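You operate a simulated robot arm through the tools that you are given. There is no shell and no other tool. Be economical: measure what you need, move in short steps, check, and stop when the job is done.

Carry out the task below with a simulated robot arm. There is one attempt and no reset: what you move stays moved.

TASK
Put the 50 gap shim from the check bench on top of the white cover and the 60 gap shim on the yellow job card.
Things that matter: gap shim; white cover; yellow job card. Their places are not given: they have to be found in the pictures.

It is judged by the outcome, as a careful person would: the job done as asked, and still so three seconds after it is handed in. It fails if anything else is knocked over, pushed out of place, dropped, spilled or broken.

THE ROBOT
A 7-joint arm with a two-finger parallel gripper, fixed in place. Base frame: the origin is at the foot of the arm, x ahead of it, y to its left, z up; the work surface is at about z = 0. Lengths are in mm, angles in rad, forces in N, time in s.
With the tool pointing down near the work surface it reaches from about 240 to 620 mm from the base axis. Its first joint turns from -1.152 to 1.152 rad. Payload 2.6 kg.
Tool frame: the origin (TCP) lies between the finger pads and is the grasp point; the fingertips stand 30 mm ahead of it; z points along the fingers, y is the line along which they close. The gripper opens to 94 mm. The fingers are 28 mm wide and 10 mm thick; the gripper's body (50 by 96 mm) begins 55 mm behind the TCP.
Orientation is that of the tool frame in the base frame, as a unit quaternion [w, x, y, z]. With the fingers straight down and closing along the base's y, the tool's x points along the base's -x, its y along +y and its z along -z.

THE INTERFACE
- The arm moves only by the tool jog_arm. Its argument "deltas" is a list of rows, each a list of 7 numbers: the shift along the base's x, y, z in units of 40 mm (1.0 is 40 mm), then the turn, a rotation vector about the base's x, y, z in units of 4 degrees (1.0 is 4 degrees), then the opening in per cent of the stroke, from 0 (shut) to 100 (fully open). In form: [[x, y, z, rx, ry, rz, claw], ...]. A call has 1 to 8 rows; each row shifts and turns the commanded pose from where the row before left it. A call with a number of a shift or a turn outside -1 to 1 is refused whole. A row lasts 0.2 s, in which the tool goes at most 50 mm and 0.15 rad; a call with a longer step from one row to the next is refused whole, and so is a gripper value outside its range. A pose out of reach is approached as far as the arm can. The call stops where the force on the tool passes 40 N (or 10 N more than at its start, if that is more) or the arm is blocked; 0.2 s more then pass. The fingers move at their own pace (about 72 mm/s each) and stop on an object; they squeeze with about 44 N. The grip force told is the motor's: it shows also when the fingers shut on nothing. Time passes only in rows, and 0.2 s behind the last, so rows that do not move let the fingers close. It gives the time, the measured TCP pose, the force on the tool (base axes), the opening and the grip force at its end, in the units of the frame above (readings bear some noise).
- Cameras (640 x 400 px; columns grow to the right, rows downward): "scene" is fixed at [31.6, 435.5, 551.3]; the picture's right is [-0.78, -0.62, 0.00], its down [-0.43, 0.54, -0.73] and it looks along [0.45, -0.57, -0.69] (base axes); focal length 243 px, centre (320, 200). "wrist" rides on the gripper at [-37, 0, -58] in the tool frame; the picture's right is [0.00, -1.00, 0.00], its down [0.97, 0.00, -0.24] and it looks along [0.24, 0.00, 0.97] (tool axes); focal length 218 px, centre (320, 200).
- grab_frame(camera): a new picture of that camera. No time passes.
- locate(camera, pixels): for up to 12 pixels [column, row] of the newest picture of that camera ("zoom" is the newest enlarged one), the place [x, y, z] in the base frame of the surface seen there, good to about 3 mm. No time passes.
- zoom(camera, box): a new picture of the part [left, top, right, bottom] of that camera's present view, enlarged. No time passes.
- sign_off(): hands the job in; it is judged then, once.

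Work in short steps. Measure before you move; look again where a grasp or a placing could have gone wrong, and mend it. You have 60 turns and 16 pictures in all, the two below and enlarged ones among them. Open the gripper and draw the arm clear of the work before you hand the job in, unless the task says otherwise; then end with one line.

The tools are called after "Request:" as a command line: name --pt "numbers of a row" for each row, then --argument value for the rest, lists and objects as JSON in quotes. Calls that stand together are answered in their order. jog_arm: Moves the arm, as the interface text tells. Its arguments: {"type":"object","properties":{"deltas":{"type":"array"}},"required":["deltas"]} The other tools are called the same way: grab_frame (camera) takes a picture; locate (camera, pixels) gives the place of the surface under pixels of a picture; zoom (camera, box) takes an enlarged picture of a part of a camera's view; sign_off () hands the job in.

At the start:

```text
clock: 0.0
tool_pos: [411.8, 109.5, 333.6]
orientation: [-0.001, 0.0, 1.0, 0.0]
force: [-0.3, -1.2, 0.3]
width: 93.9
gripper_force: 0.1
```

scene: 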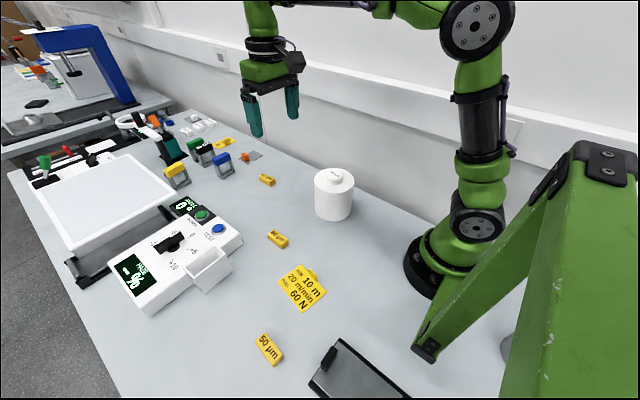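
wrist: 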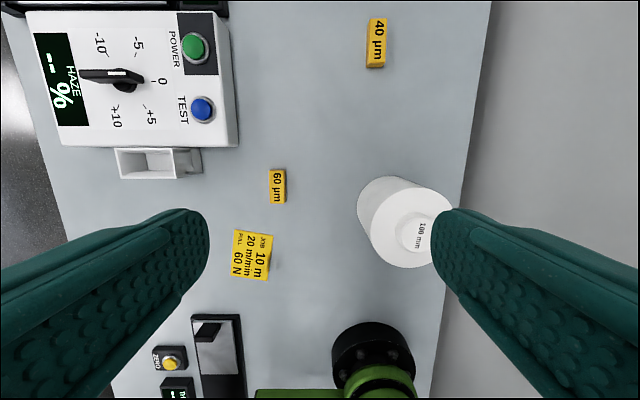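

The shims appear in the scene at about (277,239) (60) and (270,349) (50), with the job card at (303,288). "White cover" is ambiguous between the white slab at (100,200) and others, so I zoom in.

Request:
zoom --camera "scene" --box '[0, 100, 260, 320]'

Request:
zoom --camera "scene" --box '[230, 150, 430, 400]'

Request:
locate --camera "scene" --pixels '[[270, 349], [277, 239], [303, 288], [267, 180], [110, 200], [60, 195], [165, 190], [120, 165], [90, 240], [335, 180], [205, 275]]'

```text
1.82 times, centred on (130, 210) of scene
```

zoom: 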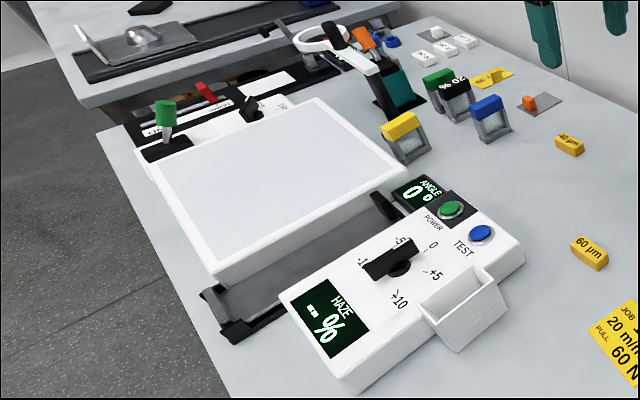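

```text
1.60 times, centred on (330, 275) of scene
```

zoom: 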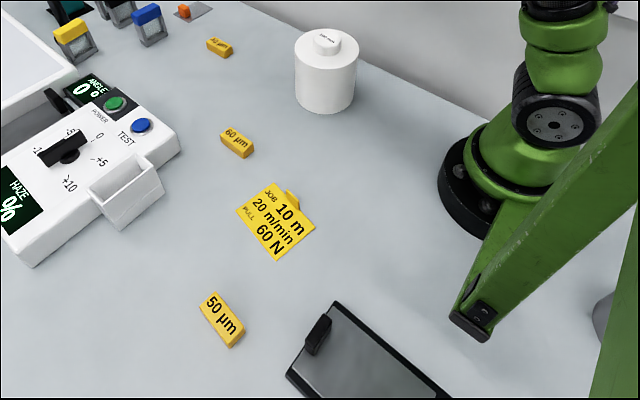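

```text
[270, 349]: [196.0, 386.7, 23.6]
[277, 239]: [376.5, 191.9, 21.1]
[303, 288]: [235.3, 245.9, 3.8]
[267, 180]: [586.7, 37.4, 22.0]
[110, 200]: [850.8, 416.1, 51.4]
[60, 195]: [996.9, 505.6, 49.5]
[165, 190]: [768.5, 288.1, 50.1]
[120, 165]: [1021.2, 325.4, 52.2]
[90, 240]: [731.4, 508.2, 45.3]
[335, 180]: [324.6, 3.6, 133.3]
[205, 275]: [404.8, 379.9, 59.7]
```

The white slab lies about 800 mm out, beyond reach, so I look closer at the white cylinder with its knob and the surroundings.

Request:
zoom --camera "wrist" --box '[340, 160, 470, 280]'

Request:
locate --camera "wrist" --pixels '[[423, 235], [400, 195], [375, 250], [408, 262], [277, 186], [275, 170], [278, 202], [252, 255], [237, 232], [268, 280], [100, 80], [435, 206]]'

Request:
locate --camera "scene" --pixels '[[334, 171], [318, 178], [350, 178], [334, 190], [260, 336], [278, 364], [281, 308], [324, 291], [309, 268], [300, 312], [313, 271], [279, 356]]'

```text
3.33 times, centred on (405, 220) of wrist
```

zoom: 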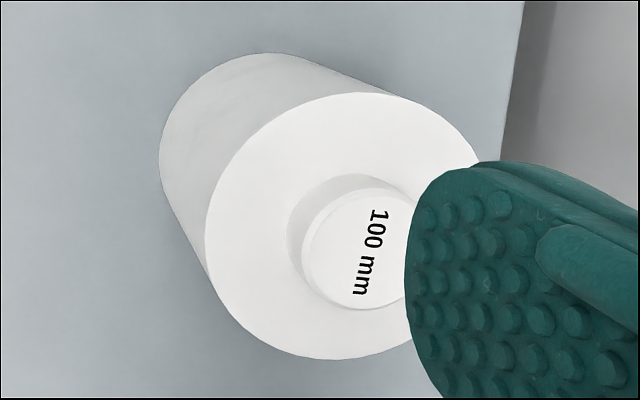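

```text
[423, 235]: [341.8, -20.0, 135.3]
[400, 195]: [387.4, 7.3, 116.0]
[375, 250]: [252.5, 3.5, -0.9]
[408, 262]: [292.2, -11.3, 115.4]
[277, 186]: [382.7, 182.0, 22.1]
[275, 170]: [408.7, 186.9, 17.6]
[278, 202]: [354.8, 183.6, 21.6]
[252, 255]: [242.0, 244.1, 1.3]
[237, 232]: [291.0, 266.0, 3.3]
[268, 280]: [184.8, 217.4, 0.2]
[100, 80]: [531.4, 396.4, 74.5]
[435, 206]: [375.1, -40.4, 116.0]
```

```text
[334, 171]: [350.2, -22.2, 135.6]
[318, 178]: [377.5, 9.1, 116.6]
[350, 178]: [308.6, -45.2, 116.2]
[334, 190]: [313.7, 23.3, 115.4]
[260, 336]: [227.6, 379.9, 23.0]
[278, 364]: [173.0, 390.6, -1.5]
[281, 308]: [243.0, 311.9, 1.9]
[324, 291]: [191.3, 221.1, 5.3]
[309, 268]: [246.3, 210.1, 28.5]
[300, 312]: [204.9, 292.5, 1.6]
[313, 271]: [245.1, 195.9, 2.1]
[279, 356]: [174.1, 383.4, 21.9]
```

The only reachable white item is the white cylinder with a knob (centre ≈(342,-20), shoulder z 116, knob top z 135): it must be the cover. I move above the 60 shim and card for a closer look.

Request:
jog_arm --pt "-0.3 0.5 -0.5 0 0 0 100" --pt "-0.3 0.5 -0.5 0 0 0 100" --pt "-0.3 0.5 -0.5 0 0 0 100" --pt "-0.3 0.5 -0.5 0 0 0 100" --pt "0 0 0 0 0 0 100"

Request:
grab_frame --camera "wrist"

```text
clock: 1.2
tool_pos: [363.8, 189.8, 250.8]
orientation: [-0.001, 0.0, 1.0, 0.0]
force: [-0.7, 0.1, 0.2]
width: 93.9
gripper_force: 0.0
```

```text
10 pictures are left
```

wrist: 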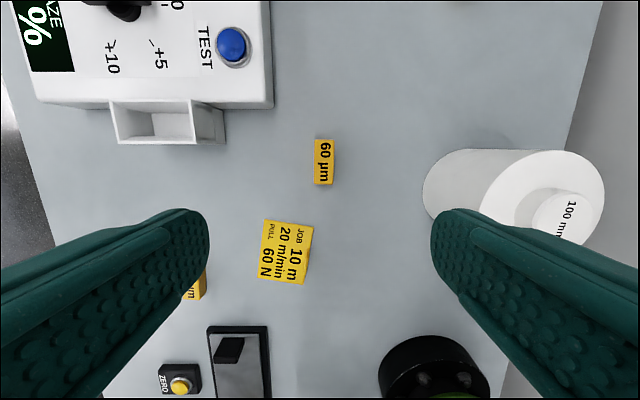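

The 60 shim is at (324,162) and the card at (286,252). I measure their corners and zoom into the card's tab.

Request:
locate --camera "wrist" --pixels '[[316, 141], [332, 141], [316, 183], [332, 183], [324, 162], [266, 223], [312, 228], [305, 281], [260, 276], [286, 252], [309, 252], [340, 162]]'

Request:
zoom --camera "wrist" --box '[240, 130, 360, 290]'

```text
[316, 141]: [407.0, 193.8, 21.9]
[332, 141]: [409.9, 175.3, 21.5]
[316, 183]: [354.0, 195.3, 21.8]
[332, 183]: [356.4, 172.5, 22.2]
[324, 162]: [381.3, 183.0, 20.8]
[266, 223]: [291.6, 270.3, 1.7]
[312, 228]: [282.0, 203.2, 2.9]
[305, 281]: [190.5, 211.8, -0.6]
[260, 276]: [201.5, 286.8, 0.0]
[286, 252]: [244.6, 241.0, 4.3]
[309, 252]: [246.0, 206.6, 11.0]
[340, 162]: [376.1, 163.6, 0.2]
```

```text
2.50 times, centred on (300, 210) of wrist
```

zoom: 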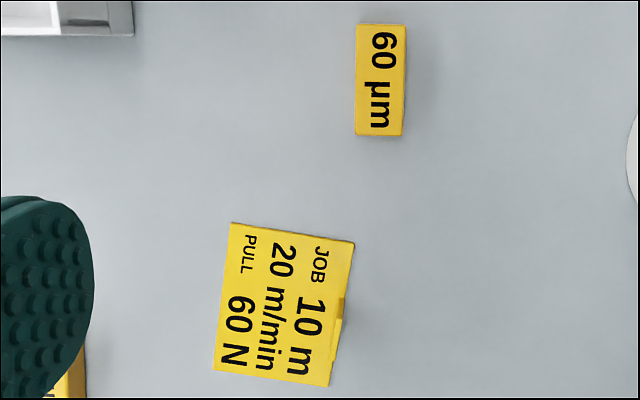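

The 60 shim is centred at (382,184), lying along x, top at z≈22. I go above it, with the gripper part open to 60%.

Request:
jog_arm --pt "0.23 -0.07 -0.8 0 0 0 60" --pt "0.22 -0.08 -0.8 0 0 0 60" --pt "0 0 -1 0 0 0 60" --pt "0 0 -1 0 0 0 60" --pt "0 0 -0.9 0 0 0 60" --pt "0 0 -0.5 0 0 0 60" --pt "0 0 0 0 0 0 60"

```text
clock: 2.8
tool_pos: [383.2, 183.5, 51.2]
orientation: [0.0, 0.0, 1.0, -0.001]
force: [-0.1, -0.6, -0.5]
width: 56.2
gripper_force: 0.1
```

Positioned above; I lower to z≈35 and close.

Request:
jog_arm --pt "-0.02 0 -0.4 0 0 0 60" --pt "0 0 0 0 0 0 60" --pt "0 0 0 0 0 0 10" --pt "0 0 0 0 0 0 10" --pt "0 0 0 0 0 0 10"

```text
clock: 4.0
tool_pos: [381.7, 183.0, 36.0]
orientation: [0.001, 0.0, 1.0, 0.0]
force: [0.5, -0.5, -0.4]
width: 24.4
gripper_force: 43.9
```

Gripped at 24.4 mm. I lift and carry it toward the card centre (242,250).

Request:
jog_arm --pt "0 0 0.8 0 0 0 10" --pt "0 0 0.8 0 0 0 10" --pt "-0.7 0.34 0 0 0 0 10" --pt "-0.7 0.34 0 0 0 0 10" --pt "-0.7 0.34 0 0 0 0 10" --pt "-0.7 0.34 0 0 0 0 10" --pt "-0.7 0.34 0 0 0 0 10" --pt "0 0 0 0 0 0 10"

```text
clock: 5.8
tool_pos: [240.7, 252.3, 101.5]
orientation: [0.0, 0.0, 1.0, 0.0]
force: [0.2, 0.2, -0.4]
width: 24.6
gripper_force: 43.6
```

Still held at 24.6 mm. I lower toward the card (surface z ≈2–3).

Request:
jog_arm --pt "0 -0.05 -0.8 0 0 0 10" --pt "0 0 -0.6 0 0 0 10" --pt "0 0 -0.08 0 0 0 10" --pt "0 0 -0.05 0 0 0 10" --pt "0 0 0 0 0 0 10"

```text
clock: 7.0
tool_pos: [241.0, 250.7, 38.9]
orientation: [0.0, 0.0, 1.0, 0.0]
force: [-0.6, -0.9, 4.4]
width: 24.6
gripper_force: 44.4
```

Force of 4.4 N upward shows contact with the card. I release to a small opening, then rise.

Request:
jog_arm --pt "0 0 0 0 0 0 40" --pt "0 0 0 0 0 0 40" --pt "0 0 0.4 0 0 0 40" --pt "0 0 0.8 0 0 0 40" --pt "0 0 0.8 0 0 0 40" --pt "0 0 0.8 0 0 0 40" --pt "0 0 0.8 0 0 0 40" --pt "0 0 0 0 0 0 40"

```text
clock: 8.8
tool_pos: [242.2, 251.1, 183.0]
orientation: [0.0, 0.0, 1.0, 0.0]
force: [-0.1, -0.2, 0.4]
width: 37.6
gripper_force: 0.0
```

Next I move above the 50 shim near (198,385) and look.

Request:
jog_arm --pt "-0.2 0.67 0 0 0 0 60" --pt "-0.2 0.67 0 0 0 0 60" --pt "-0.2 0.67 0 0 0 0 60" --pt "-0.2 0.67 0 0 0 0 60" --pt "-0.2 0.67 0 0 0 0 60" --pt "0 0 0 0 0 0 60"

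Request:
grab_frame --camera "wrist"

Request:
grab_frame --camera "scene"

```text
clock: 10.2
tool_pos: [202.7, 385.5, 182.6]
orientation: [0.0, 0.0, 1.0, 0.0]
force: [0.7, 0.3, -0.5]
width: 56.4
gripper_force: 0.1
```

```text
8 pictures are left
```

wrist: 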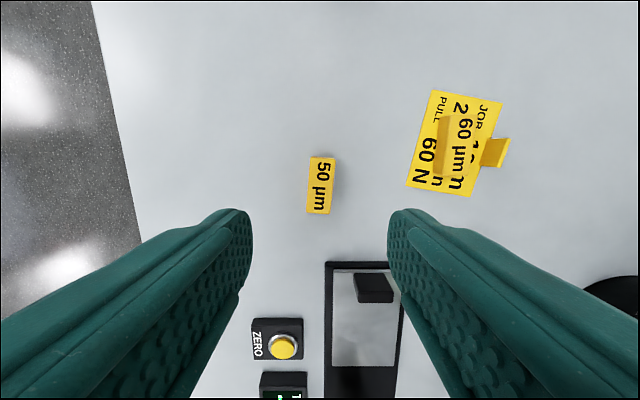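

```text
7 pictures are left
```

scene: 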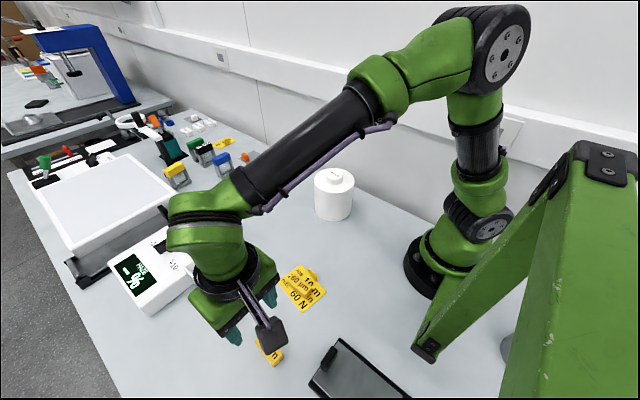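

The 60 shim sits on the card. I measure the 50 shim's corners at (311,158)-(331,213).

Request:
locate --camera "wrist" --pixels '[[313, 160], [333, 160], [309, 209], [329, 211], [322, 185], [455, 145], [360, 290], [345, 265]]'

```text
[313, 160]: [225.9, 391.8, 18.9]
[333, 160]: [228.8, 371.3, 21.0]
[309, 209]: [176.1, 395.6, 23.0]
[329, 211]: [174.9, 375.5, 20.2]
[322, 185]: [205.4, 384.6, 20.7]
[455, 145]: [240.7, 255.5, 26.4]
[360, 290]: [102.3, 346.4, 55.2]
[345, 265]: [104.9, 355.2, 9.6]
```

The 50 shim is centred ≈(201.5,383.5), tilted −4°. I turn −4° and lower.

Request:
jog_arm --pt "-0.03 -0.05 -0.8 0 0 -1 60" --pt "0 0 -1 0 0 0 60" --pt "0 0 -1 0 0 0 60" --pt "0 0 -0.6 0 0 0 60" --pt "0 0 0 0 0 0 60"

```text
clock: 11.4
tool_pos: [201.3, 381.3, 46.8]
orientation: [0.0, 0.035, 0.999, 0.0]
force: [-1.3, -0.5, -0.5]
width: 56.4
gripper_force: 0.0
```

Request:
jog_arm --pt "0 0.05 -0.27 0 0 0 60" --pt "0 0 0 0 0 0 60" --pt "0 0 0 0 0 0 10" --pt "0 0 0 0 0 0 10" --pt "0 0 0 0 0 0 10"

```text
clock: 12.6
tool_pos: [200.0, 382.9, 37.6]
orientation: [0.0, 0.034, 0.999, 0.001]
force: [-1.0, -0.6, -0.2]
width: 24.7
gripper_force: 43.6
```

Gripped at 24.7 mm. I lift well above the cover's height.

Request:
jog_arm --pt "0 0 0.8 0 0 0 10" --pt "0 0 1 0 0 0 10" --pt "0 0 1 0 0 0 10" --pt "0 0 1 0 0 0 10" --pt "0 0 1 0 0 0 10" --pt "0.35 -0.6 0 0 0 1 10" --pt "0.35 -0.6 0 0 0 0 10" --pt "0 0 0 0 0 0 10"

Request:
jog_arm --pt "0.35 -0.8 0 0 0 0 10" --pt "0.35 -0.8 0 0 0 0 10" --pt "0.35 -0.8 0 0 0 0 10" --pt "0.35 -0.8 0 0 0 0 10" --pt "0.35 -0.8 0 0 0 0 10" --pt "0.35 -0.8 0 0 0 0 10" --pt "0.35 -0.8 0 0 0 0 10" --pt "0 0 0 0 0 0 10"

```text
clock: 14.4
tool_pos: [229.0, 336.3, 228.0]
orientation: [0.001, 0.0, 1.0, 0.0]
force: [-0.8, -0.5, -0.3]
width: 24.2
gripper_force: 44.2
```

```text
clock: 16.2
tool_pos: [327.0, 112.8, 228.4]
orientation: [-0.001, 0.0, 1.0, 0.001]
force: [-0.4, 0.2, 0.2]
width: 24.6
gripper_force: 44.9
```

I stop here to measure the cover and its knob from the wrist camera before going over it.

Request:
grab_frame --camera "wrist"

Request:
zoom --camera "scene" --box '[260, 140, 400, 240]'

```text
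6 pictures are left
```

wrist: 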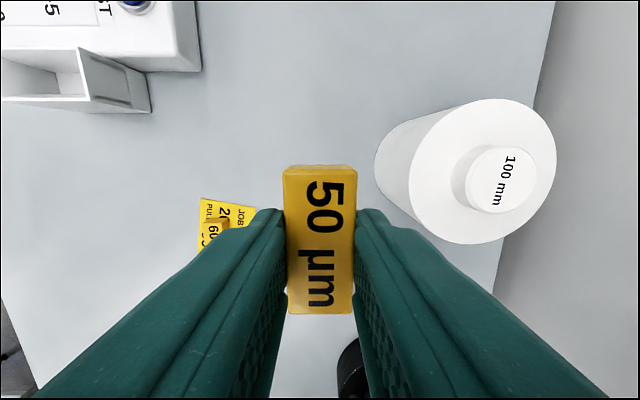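

```text
4.00 times, centred on (330, 190) of scene
```

zoom: 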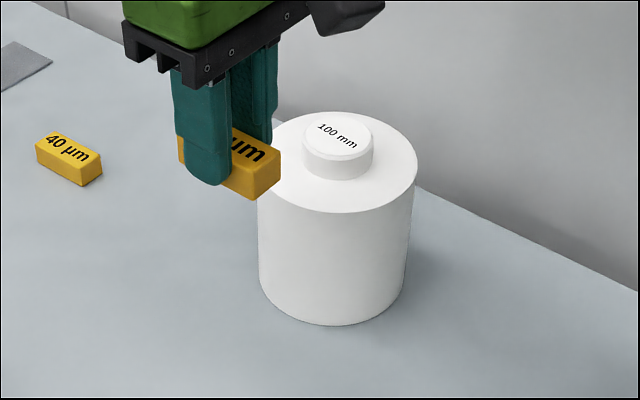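

The knob top spans about (466–537, 147–214). I measure its edges.

Request:
locate --camera "wrist" --pixels '[[471, 182], [533, 176], [502, 151], [500, 209], [502, 179], [413, 172], [554, 170], [484, 103], [480, 240]]'

```text
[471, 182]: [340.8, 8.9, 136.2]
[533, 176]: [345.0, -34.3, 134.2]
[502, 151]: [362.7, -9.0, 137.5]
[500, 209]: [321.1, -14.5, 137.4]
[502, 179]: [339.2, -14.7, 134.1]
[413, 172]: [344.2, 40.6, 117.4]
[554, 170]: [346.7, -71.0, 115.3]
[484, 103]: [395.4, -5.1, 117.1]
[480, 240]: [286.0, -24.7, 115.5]
```

Knob centre ≈(342,-14), top z≈136. I move over it and start down.

Request:
jog_arm --pt "0.09 -0.8 0 0 0 0 10" --pt "0.09 -0.8 0 0 0 0 10" --pt "0.09 -0.8 0 0 0 0 10" --pt "0.08 -0.76 0 0 0 0 10" --pt "0 0 -0.6 0 0 0 10" --pt "0 0 -0.5 0 0 0 10" --pt "0 0 0 0 0 0 10"

```text
clock: 17.8
tool_pos: [340.5, -14.4, 183.8]
orientation: [0.0, 0.0, 1.0, 0.0]
force: [-0.6, 0.5, -0.2]
width: 24.5
gripper_force: 44.7
```

I lower slowly until contact, expected at z≈173.

Request:
jog_arm --pt "0 0 -0.1 0 0 0 10" --pt "0 0 -0.08 0 0 0 10" --pt "0 0 -0.04 0 0 0 10" --pt "0 0 -0.04 0 0 0 10" --pt "0 0 0 0 0 0 10"

Request:
zoom --camera "scene" --box '[260, 140, 400, 240]'

```text
clock: 19.0
tool_pos: [341.4, -14.8, 174.8]
orientation: [0.0, 0.0, 1.0, -0.001]
force: [0.0, 0.4, -0.3]
width: 24.7
gripper_force: 43.9
```

```text
4.00 times, centred on (330, 190) of scene
```

zoom: 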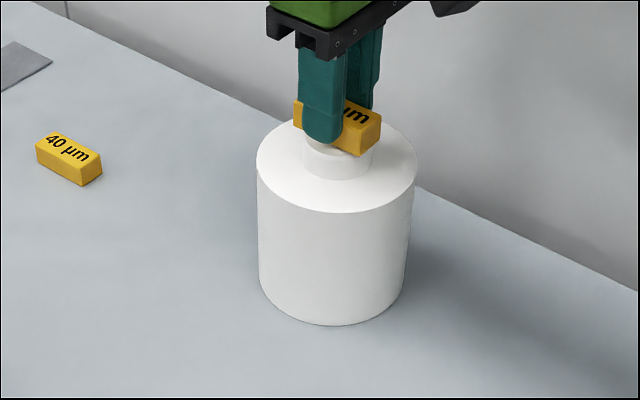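

No contact yet at z 174.8; the shim is centred over the knob. I go down a little more.

Request:
jog_arm --pt "0 0 -0.03 0 0 0 10" --pt "0 0 -0.03 0 0 0 10" --pt "0 0 0 0 0 0 10"

```text
clock: 19.8
tool_pos: [340.9, -14.2, 172.1]
orientation: [0.001, 0.0, 1.0, 0.0]
force: [-1.2, 0.2, 5.5]
width: 24.8
gripper_force: 44.1
```

Contact is felt (5.5 N). I release gently and rise straight up.

Request:
jog_arm --pt "0 0 0 0 0 0 40" --pt "0 0 0 0 0 0 50" --pt "0 0 0 0 0 0 50" --pt "0 0 0.4 0 0 0 50" --pt "0 0 0.8 0 0 0 50" --pt "0 0 0.8 0 0 0 50" --pt "0 0 0.8 0 0 0 50" --pt "0 0 0.8 0 0 0 50"

Request:
jog_arm --pt "0.5 0.7 0 0 0 0 50" --pt "0.5 0.7 0 0 0 0 50" --pt "0.5 0.7 0 0 0 0 50" --pt "0 0 0 0 0 0 50"

Request:
zoom --camera "scene" --box '[230, 140, 400, 320]'

```text
clock: 21.6
tool_pos: [340.3, -12.7, 318.7]
orientation: [0.0, 0.0, 1.0, 0.0]
force: [-0.3, 0.5, -0.3]
width: 47.2
gripper_force: 0.1
```

```text
clock: 22.6
tool_pos: [402.5, 70.6, 316.1]
orientation: [0.0, 0.0, 1.0, 0.0]
force: [0.0, 0.1, -0.7]
width: 47.0
gripper_force: 0.0
```

```text
2.22 times, centred on (315, 230) of scene
```

zoom: 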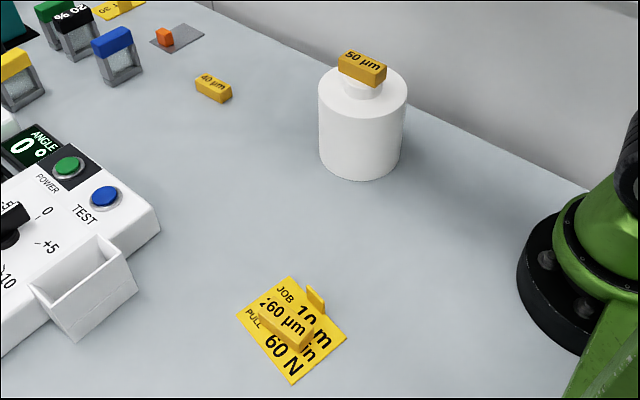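

Both shims rest where asked and the arm is clear, so I hand the job in.

Request:
sign_off

```text
The job is handed in.
```

The 50 gap shim is on top of the white cover, resting on its raised centre knob, and the 60 gap shim is lying on the yellow job card. I took "white cover" to mean the white cylinder marked "100 mm", the only likely white object within the arm's reach.
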